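You operate a simulated robot arm through the tools that you are given. There is no shell and no other tool. Be economical: measure what you need, move in short steps, check, and stop when the job is done.

Carry out the task below with a simulated robot arm. There is one attempt and no reset: what you move stays moved.

TASK
Close the lilac strip.
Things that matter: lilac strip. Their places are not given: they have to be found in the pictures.

It is judged by the outcome, as a careful person would: the job done as asked, and still so three seconds after it is handed in. It fails if anything else is knocked over, pushed out of place, dropped, spilled or broken.

THE ROBOT
A 7-joint arm with a two-finger parallel gripper, fixed in place. Base frame: the origin is at the foot of the arm, x ahead of it, y to its left, z up. Lengths are in mm, angles in rad, forces in N, time in s.
With the tool pointing down near the work surface it reaches from about 300 to 700 mm from the base axis. Its first joint turns from -1.152 to 1.152 rad. Payload 1.57 kg.
Tool frame: the origin (TCP) lies between the finger pads and is the grasp point; the fingertips stand 30 mm ahead of it; z points along the fingers, y is the line along which they close. The gripper opens to 110 mm. The fingers are 24 mm wide and 12 mm thick; the gripper's body (48 by 112 mm) begins 78 mm behind the TCP.
Orientation is that of the tool frame in the base frame, as [roll, pitch, yaw] about the fixed x, y, z axes, in that order (R = Rz(yaw) Ry(pitch) Rx(roll)). With the fingers straight down and closing along the base's y, the tool's x points along the base's -x, its y along +y and its z along -z.

THE INTERFACE
- The arm moves only by the tool apply_moves. Its arguments are lists of equal length, an entry for each row: "delta_pos": the shift along the base's x, y, z in mm, a list of three; "rot": the turn, a rotation vector about the base's x, y, z in rad, a list of three; "claw": the gripper command, from -1 (shut) to 1 (fully open), values between in proportion. In form: {"delta_pos": [[dx, dy, dz], ...], "rot": [[wx, wy, wz], ...], "claw": [claw, ...]}. A call has 1 to 10 rows; each row is the pose to reach, as a shift and turn from the pose commanded when the call began. A row lasts 0.2 s, in which the tool goes at most 50 mm and 0.15 rad; a call with a longer step from one row to the next is refused whole, and so is a gripper value outside its range. A pose out of reach is approached as far as the arm can. The call stops where the force on the tool passes 40 N (or 10 N more than at its start, if that is more) or the arm is blocked; 0.2 s more then pass. The fingers move at their own pace (about 108 mm/s each) and stop on an object; they squeeze with about 22 N. The grip force told is the motor's: it shows also when the fingers shut on nothing. Time passes only in rows, and 0.2 s behind the last, so rows that repeat a pose let the fingers close. It gives the time, the measured TCP pose, the force on the tool (base axes), the opening and the grip force at its end, in the units of the frame above (readings bear some noise), and new pictures: "show" is both (left out), scene, wrist or none.
- Cameras (640 x 400 px; columns grow to the right, rows downward): "scene" is fixed at [173.3, -392.5, 1418.4]; the picture's right is [0.73, -0.68, 0.00], its down [-0.29, -0.32, -0.90] and it looks along [0.61, 0.66, -0.43] (base axes); focal length 312 px, centre (320, 200). "wrist" rides on the gripper at [-36, 0, -80] in the tool frame; the picture's right is [0.00, -1.00, 0.00], its down [0.97, 0.00, -0.24] and it looks along [0.24, 0.00, 0.97] (tool axes); focal length 218 px, centre (320, 200).
- locate(camera, pixels): there is no depth. For up to 12 entries [column, row, z] of the newest picture of that camera ("zoom" is the newest enlarged one), the place [x, y] in the base frame at which the ray of that pixel passes the height z, good to about 2 mm. No time passes.
- inspect(camera, box): a new picture of the part [left, top, right, bottom] of that camera's present view, enlarged. No time passes.
- close_job(): hands the job in; it is judged then, once.

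Work in short steps. Measure before you move; look again where a grasp or a placing could have gone wrong, and mend it. You have 60 turns and 120 pictures in all, the two below and enlarged ones among them. Open the gripper and draw the arm clear of the work before you hand the job in, unless the task says otherwise; then end with one line.

The tools are called after "Emit:" as a command line: name --argument value ..., lists and objects as JSON in quotes. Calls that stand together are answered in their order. apply_moves: Moves the arm, as the interface text tells. Its arguments: {"type":"object","properties":{"delta_pos":{"type":"array"},"rot":{"type":"array"},"claw":{"type":"array"},"show":{"type":"string","enum":["both","scene","wrist","none"]}},"required":["delta_pos","rot","claw"]} The other tools are called the same way: locate (camera, pixels) gives the place at which the rays of pixels pass given heights; inspect (camera, box) takes an enlarged picture of a part of a camera's view; close_job () hands the job in.

At the start:

```text
time_s: 0.0
tcp_pos: [378.9, 2.0, 1270.9]
orientation: [3.141, 0.0, 3.14]
ft_force: [-0.1, 0.7, -0.5]
grip_width: 110.1
gripper_force: 0.1
```

scene: 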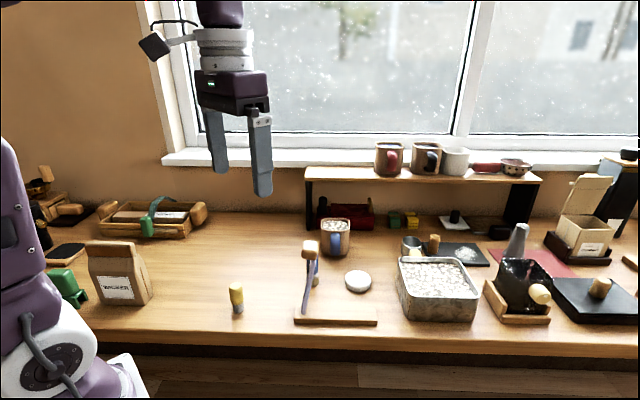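
wrist: 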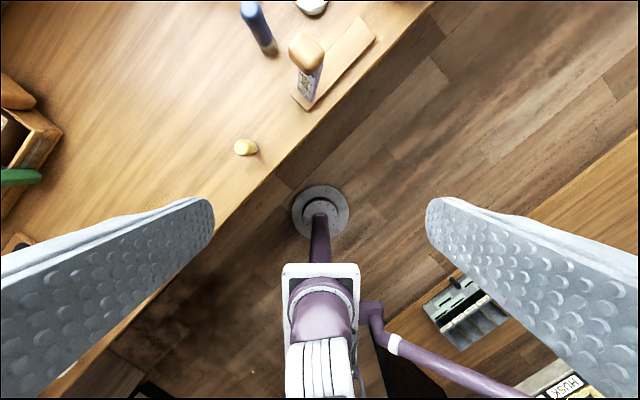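

The lilac strip is likely the upright strip with a knob near (310,275) in the scene. I enlarge it.

Emit:
inspect --camera "scene" --box '[270, 210, 400, 340]'

Emit:
inspect --camera "wrist" --box '[220, 0, 400, 120]'

Emit:
inspect --camera "scene" --box '[380, 140, 640, 340]'

```text
3.08 times, centred on (335, 275) of scene
```

zoom: 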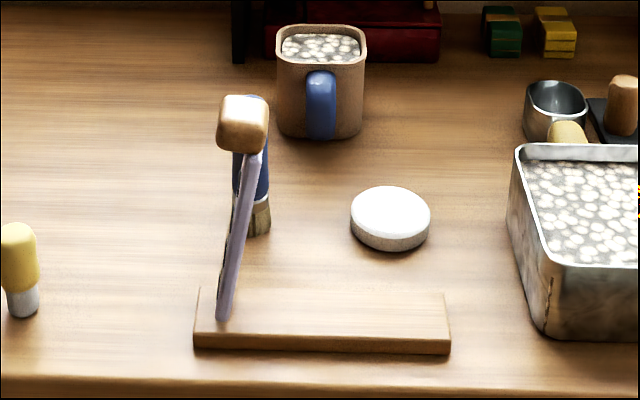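

```text
3.33 times, centred on (310, 60) of wrist
```

zoom: 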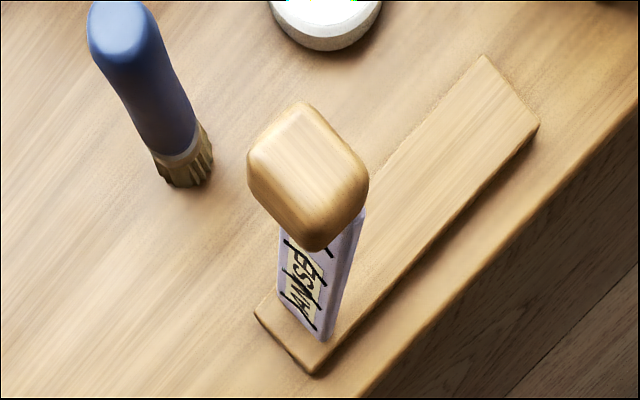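

```text
2.00 times, centred on (510, 240) of scene
```

zoom: 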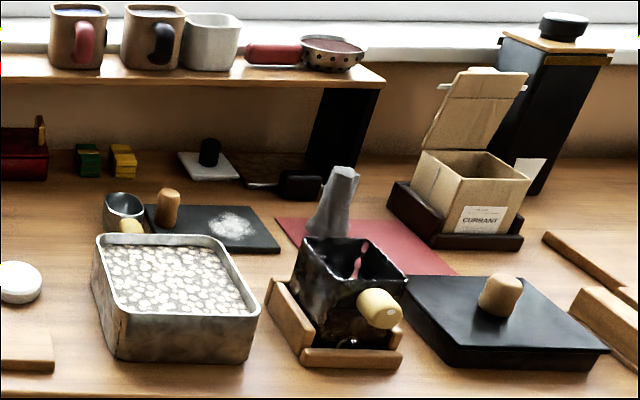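

The strip hinges on the left end of the wooden base and stands nearly upright, so closing it means folding it down along the base. Next I measure the base and the knob.

Emit:
locate --camera "scene" --pixels '[[296, 304, 872], [294.4, 318, 872], [377, 320.5, 872], [375, 305, 872], [294.4, 324, 860], [377, 325.5, 860], [304, 313, 872], [310, 250, 980], [310, 250, 1000], [310, 250, 1020], [310, 250, 1040]]'

Emit:
locate --camera "wrist" --pixels '[[306, 52, 980], [306, 52, 1000], [306, 52, 1020], [306, 52, 1040], [291, 93, 872], [309, 109, 872], [375, 38, 872], [358, 16, 872], [315, 90, 880], [269, 50, 860]]'

```text
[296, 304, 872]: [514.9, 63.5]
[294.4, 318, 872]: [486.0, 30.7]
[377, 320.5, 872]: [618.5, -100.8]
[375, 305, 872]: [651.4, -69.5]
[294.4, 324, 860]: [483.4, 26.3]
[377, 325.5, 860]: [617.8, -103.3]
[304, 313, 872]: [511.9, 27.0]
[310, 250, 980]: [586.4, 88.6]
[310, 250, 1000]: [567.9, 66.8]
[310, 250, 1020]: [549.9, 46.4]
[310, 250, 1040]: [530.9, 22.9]
```

```text
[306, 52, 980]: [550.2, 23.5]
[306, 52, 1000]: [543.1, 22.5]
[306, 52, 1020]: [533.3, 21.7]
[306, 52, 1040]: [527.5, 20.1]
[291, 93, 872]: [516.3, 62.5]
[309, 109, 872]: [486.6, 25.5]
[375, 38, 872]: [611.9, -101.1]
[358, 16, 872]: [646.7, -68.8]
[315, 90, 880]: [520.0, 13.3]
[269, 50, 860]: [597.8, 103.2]
```

Base runs from (500,47) to (635,-85), with the knob near (531,22,1037). I'll shut the fingers, yaw -45° to face the strip, and move to behind the knob while staying high.

Emit:
apply_moves --delta_pos '[[18, 10, 0], [36, 20, 0], [54, 30, 0], [72, 40, 0], [90, 50, 0], [108.6, 60.5, 0], [108.6, 60.5, -40], [108.6, 60.5, -80], [108.6, 60.5, -110], [108.6, 60.5, -110]]' --rot '[[0, 0, -0.131], [0, 0, -0.262], [0, 0, -0.393], [0, 0, -0.524], [0, 0, -0.655], [0, 0, -0.785], [0, 0, -0.785], [0, 0, -0.785], [0, 0, -0.785], [0, 0, -0.785]]' --claw '[-1, -1, -1, -1, -1, -1, -1, -1, -1, -1]'

```text
time_s: 2.2
tcp_pos: [487.0, 63.7, 1157.8]
orientation: [-3.141, -0.001, 2.356]
ft_force: [0.2, -0.4, 0.1]
grip_width: 0.0
gripper_force: 21.8
```

scene: 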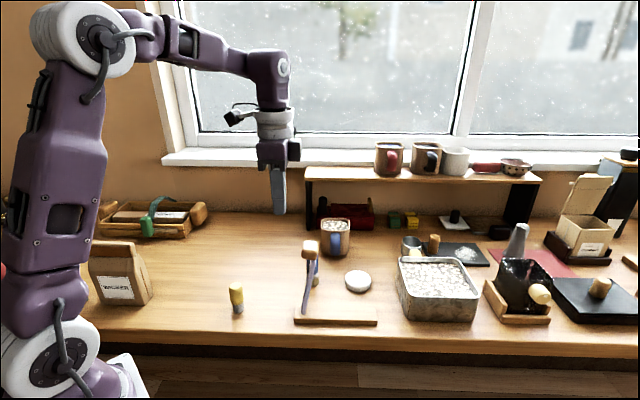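
wrist: 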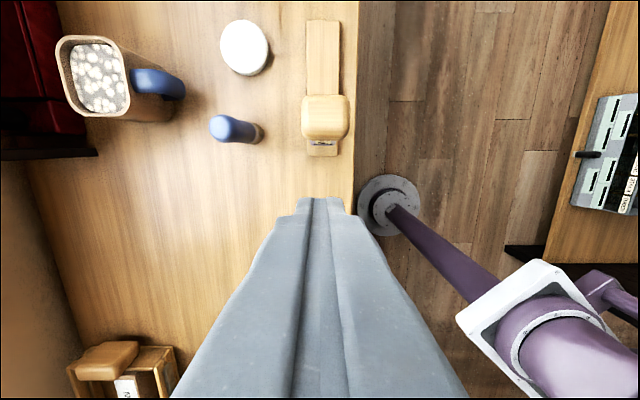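

The knob (325,118) lines up with the fingers (320,205). I check its position again from this view.

Emit:
locate --camera "wrist" --pixels '[[325, 118, 1000], [325, 118, 1037], [325, 118, 1050], [325, 138, 1020], [307, 156, 872], [337, 156, 872], [339, 20, 872], [323, 145, 880], [215, 120, 975], [250, 135, 865]]'

Emit:
locate --camera "scene" --pixels '[[310, 241, 1050], [310, 250, 1037], [310, 259, 1010]]'

Emit:
inspect --camera "wrist" --box '[270, 0, 390, 220]'

```text
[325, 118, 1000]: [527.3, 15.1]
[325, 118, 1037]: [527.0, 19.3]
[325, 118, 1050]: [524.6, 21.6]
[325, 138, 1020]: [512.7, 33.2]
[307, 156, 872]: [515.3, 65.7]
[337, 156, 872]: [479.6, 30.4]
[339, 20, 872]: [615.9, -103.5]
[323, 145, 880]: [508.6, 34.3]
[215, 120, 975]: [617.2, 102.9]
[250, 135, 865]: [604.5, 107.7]
```

```text
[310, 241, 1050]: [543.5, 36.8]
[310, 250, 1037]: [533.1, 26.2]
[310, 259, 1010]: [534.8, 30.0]
```

```text
1.82 times, centred on (330, 110) of wrist
```

zoom: 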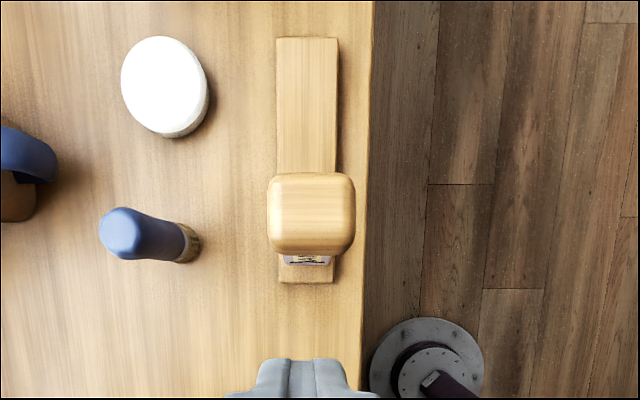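

The knob is confirmed near (529,21) at about z 1035. I descend behind it to TCP z≈1020.

Emit:
apply_moves --delta_pos '[[-1, -2, -40], [-1, -2, -80], [-2, -3, -110], [-2, -3, -138], [-2, -3, -138]]' --rot '[[0, 0, 0], [0, 0, 0], [0, 0, 0], [0, 0, 0], [0, 0, 0]]' --claw '[-1, -1, -1, -1, -1]'

```text
time_s: 3.4
tcp_pos: [484.7, 57.7, 1021.5]
orientation: [3.141, -0.001, 2.357]
ft_force: [0.5, -1.3, -0.5]
grip_width: 0.0
gripper_force: 21.0
```

scene: 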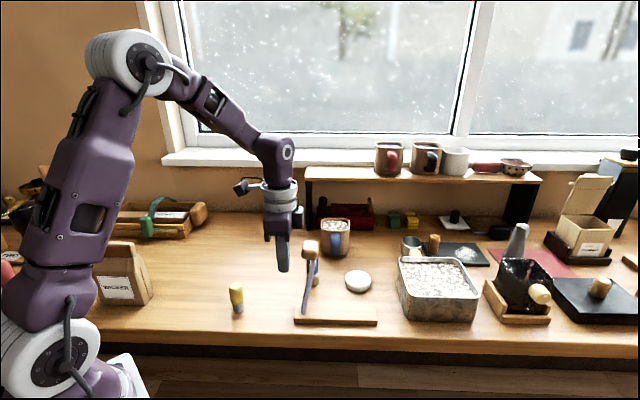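
wrist: 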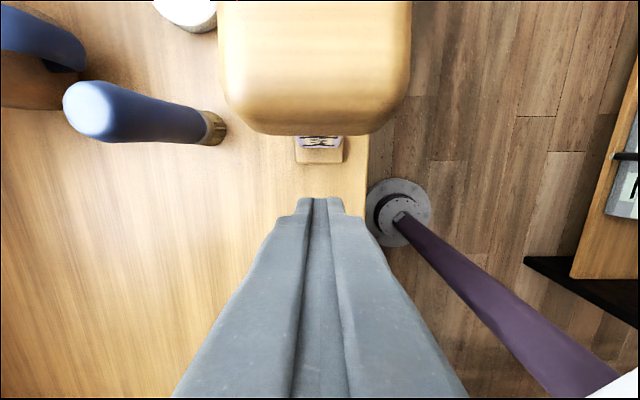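

The fingers are behind the knob and centred on it. I push slowly along the base direction.

Emit:
apply_moves --delta_pos '[[8, -8, 0], [16, -16, 0], [23, -23, 0], [30, -30, 0], [37, -37, 0], [44, -44, 0], [50, -50, 0], [56, -56, 0]]' --rot '[[0, 0, 0], [0, 0, 0], [0, 0, 0], [0, 0, 0], [0, 0, 0], [0, 0, 0], [0, 0, 0], [0, 0, 0]]' --claw '[-1, -1, -1, -1, -1, -1, -1, -1]'

```text
time_s: 5.2
tcp_pos: [541.1, 4.1, 1022.9]
orientation: [-3.14, -0.001, 2.356]
ft_force: [-0.4, 1.6, 0.2]
grip_width: 0.3
gripper_force: 21.0
```

scene: 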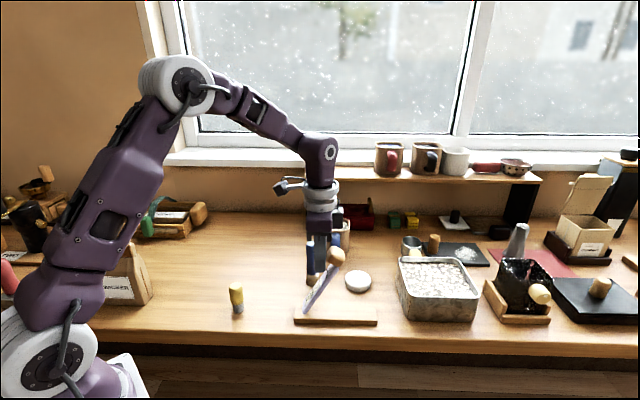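
wrist: 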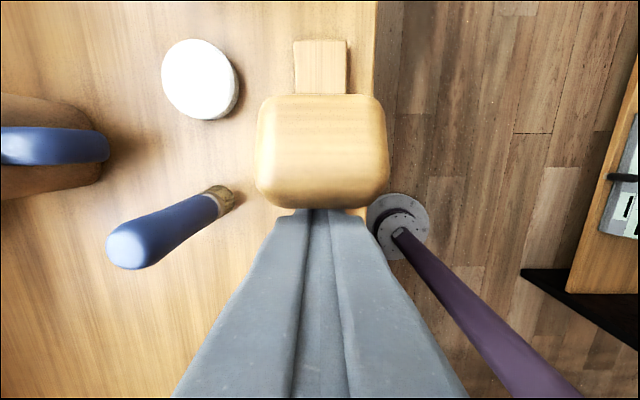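

The strip leans about 35° and follows the push. I continue along the arc, forward and down.

Emit:
apply_moves --delta_pos '[[7, -7, -4], [14, -14, -10], [20, -20, -18], [26, -26, -28], [31, -31, -39], [36, -36, -52], [36, -36, -52]]' --rot '[[0, 0, 0], [0, 0, 0], [0, 0, 0], [0, 0, 0], [0, 0, 0], [0, 0, 0], [0, 0, 0]]' --claw '[-1, -1, -1, -1, -1, -1, -1]'

```text
time_s: 6.8
tcp_pos: [577.4, -34.0, 970.1]
orientation: [3.14, -0.001, 2.356]
ft_force: [-0.5, 1.2, 0.0]
grip_width: 0.0
gripper_force: 22.0
```

scene: 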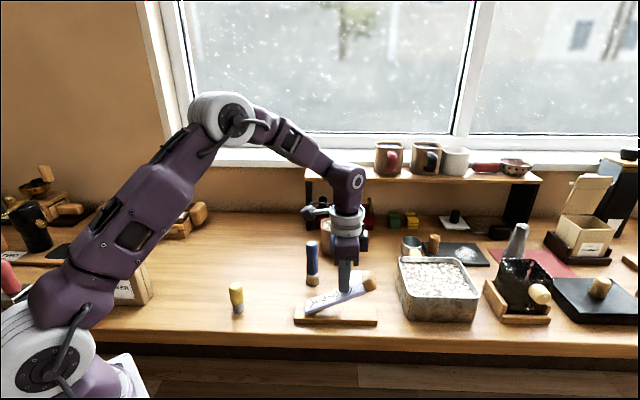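
wrist: 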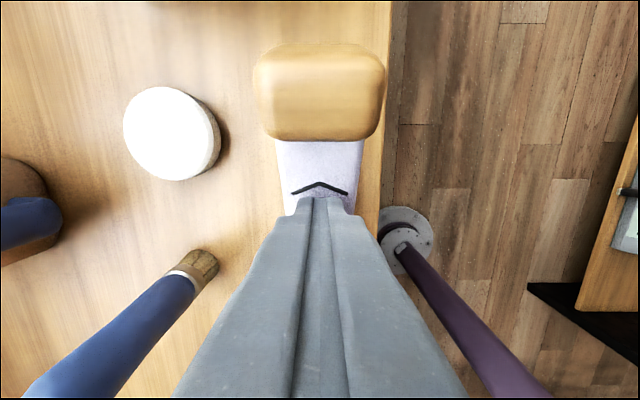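

The strip is at about 65° and the fingertip rests on its upper face. I press down gently.

Emit:
apply_moves --delta_pos '[[2, -2, -8], [3, -3, -16], [4, -4, -24], [5, -5, -32], [5, -5, -38], [5, -5, -43], [5, -5, -48]]' --rot '[[0, 0, 0], [0, 0, 0], [0, 0, 0], [0, 0, 0], [0, 0, 0], [0, 0, 0], [0, 0, 0]]' --claw '[-1, -1, -1, -1, -1, -1, -1]'

Emit:
inspect --camera "scene" --box '[280, 230, 410, 340]'

```text
time_s: 8.4
tcp_pos: [583.3, -36.5, 923.0]
orientation: [-3.141, 0.0, 2.355]
ft_force: [0.2, 0.8, -0.3]
grip_width: 0.2
gripper_force: 21.5
```

scene: 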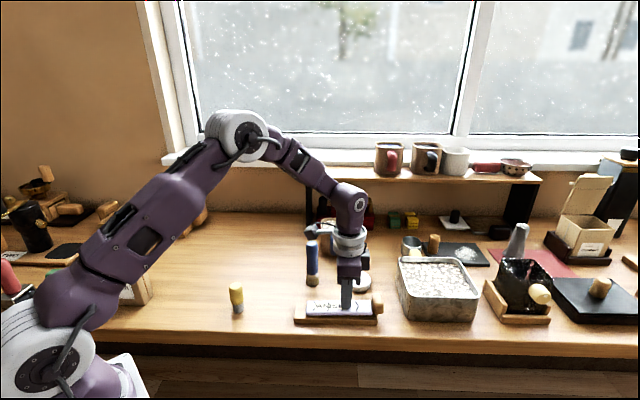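
wrist: 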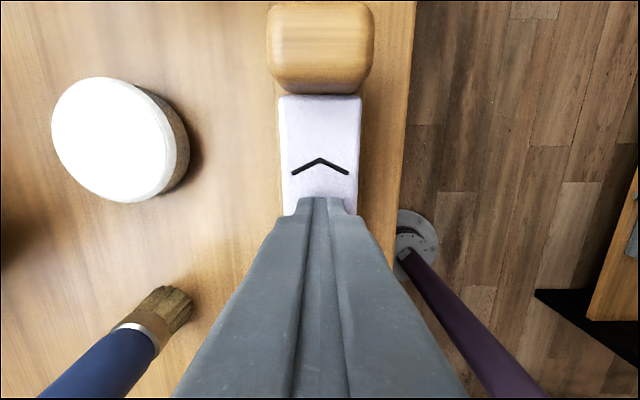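

```text
3.64 times, centred on (345, 285) of scene
```

zoom: 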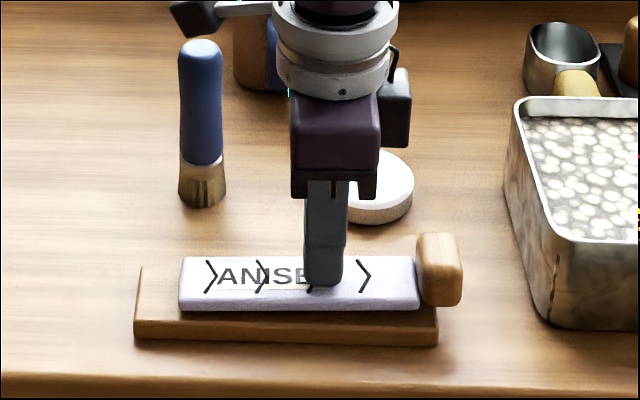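

The strip is almost flat, with little force so far. I press on until there is firm contact.

Emit:
apply_moves --delta_pos '[[0, 0, -4], [0, 0, -8], [0, 0, -11], [0, 0, -14], [0, 0, -17], [0, 0, -20], [0, 0, -23]]' --rot '[[0, 0, 0], [0, 0, 0], [0, 0, 0], [0, 0, 0], [0, 0, 0], [0, 0, 0], [0, 0, 0]]' --claw '[-1, -1, -1, -1, -1, -1, -1]'

Emit:
inspect --camera "scene" --box '[280, 230, 410, 340]'

```text
time_s: 9.1
tcp_pos: [582.6, -37.2, 917.6]
orientation: [-3.142, 0.001, 2.356]
ft_force: [-7.5, 2.2, 20.2]
grip_width: 0.2
gripper_force: 21.1
stopped in row 3: the force on the tool passed its limit (the readings are from after the stop); the commanded pose is now the measured one
```

scene: 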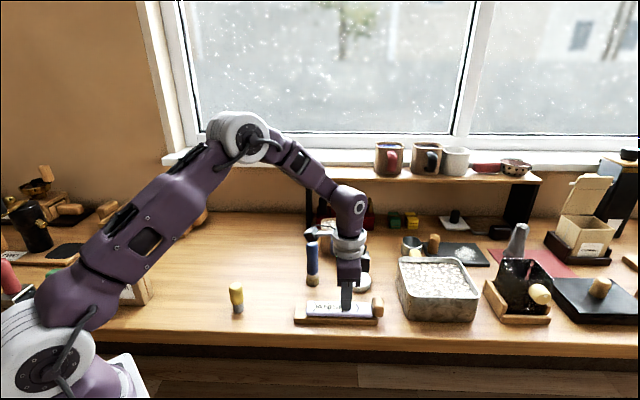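
wrist: 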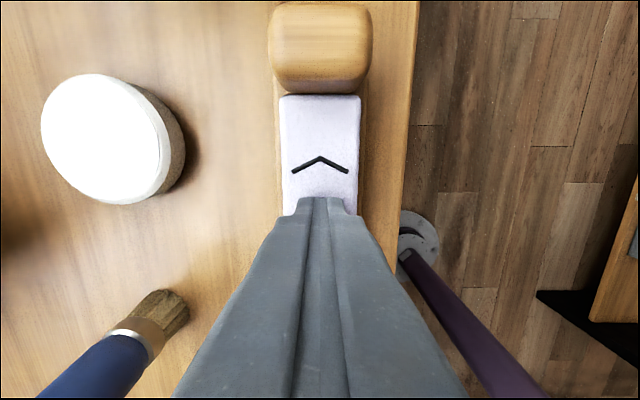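

```text
3.64 times, centred on (345, 285) of scene
```

zoom: 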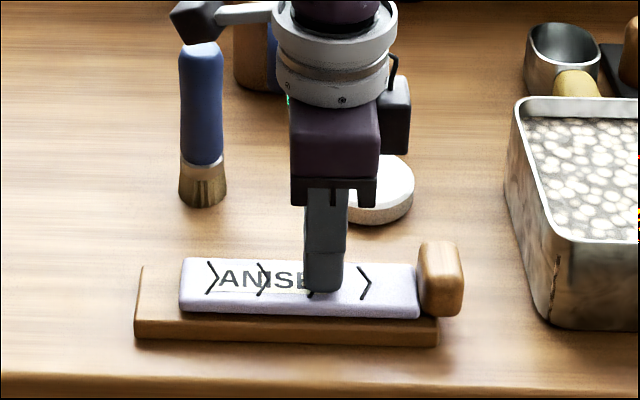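

Firm contact: the force limit tripped with the strip lying on the base. I lift straight up and check that it stays down.

Emit:
apply_moves --delta_pos '[[0, 0, 20], [0, 0, 60], [0, 0, 110], [0, 0, 160], [-20, 20, 200], [-50, 50, 220], [-80, 80, 230], [-80, 80, 230]]' --rot '[[0, 0, 0], [0, 0, 0], [0, 0, 0], [0, 0, 0], [0, 0, 0], [0, 0, 0], [0, 0, 0], [0, 0, 0]]' --claw '[-1, -1, -1, -1, 0, 1, 1, 1]'

Emit:
inspect --camera "scene" --box '[280, 250, 400, 340]'

```text
time_s: 10.9
tcp_pos: [503.1, 40.6, 1146.5]
orientation: [3.141, 0.0, 2.355]
ft_force: [0.1, -0.5, 1.6]
grip_width: 109.9
gripper_force: 0.1
```

scene: 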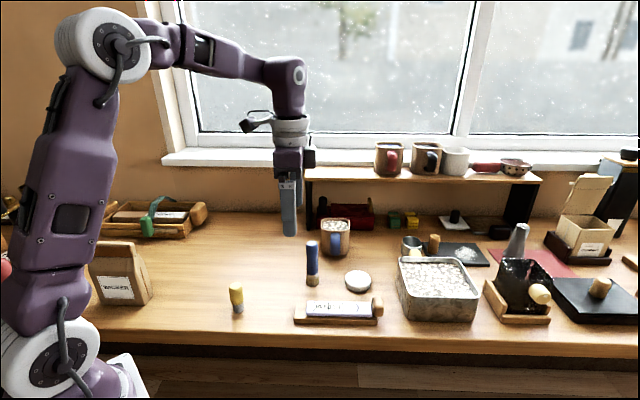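
wrist: 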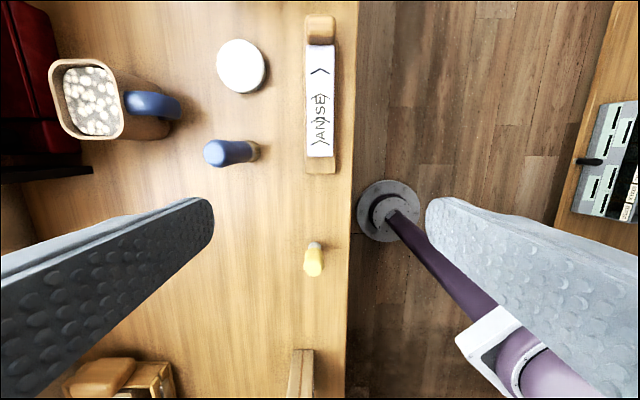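

```text
4.44 times, centred on (340, 295) of scene
```

zoom: 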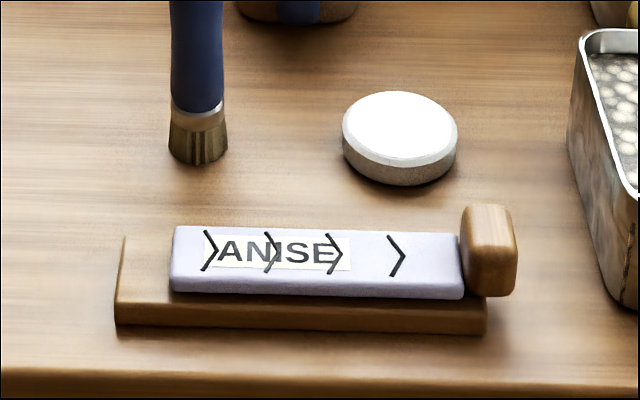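

The strip lies flat along the base: its lower right corner is at about (372,317), the same as when pressed. Nothing else has moved, and the arm is clear with the gripper open, so I hand in.

Emit:
close_job

```text
The job is handed in.
```

The lilac strip is closed: I folded it down flat onto its wooden base, and it stayed down after I lifted the arm clear; nothing else appears to have moved.
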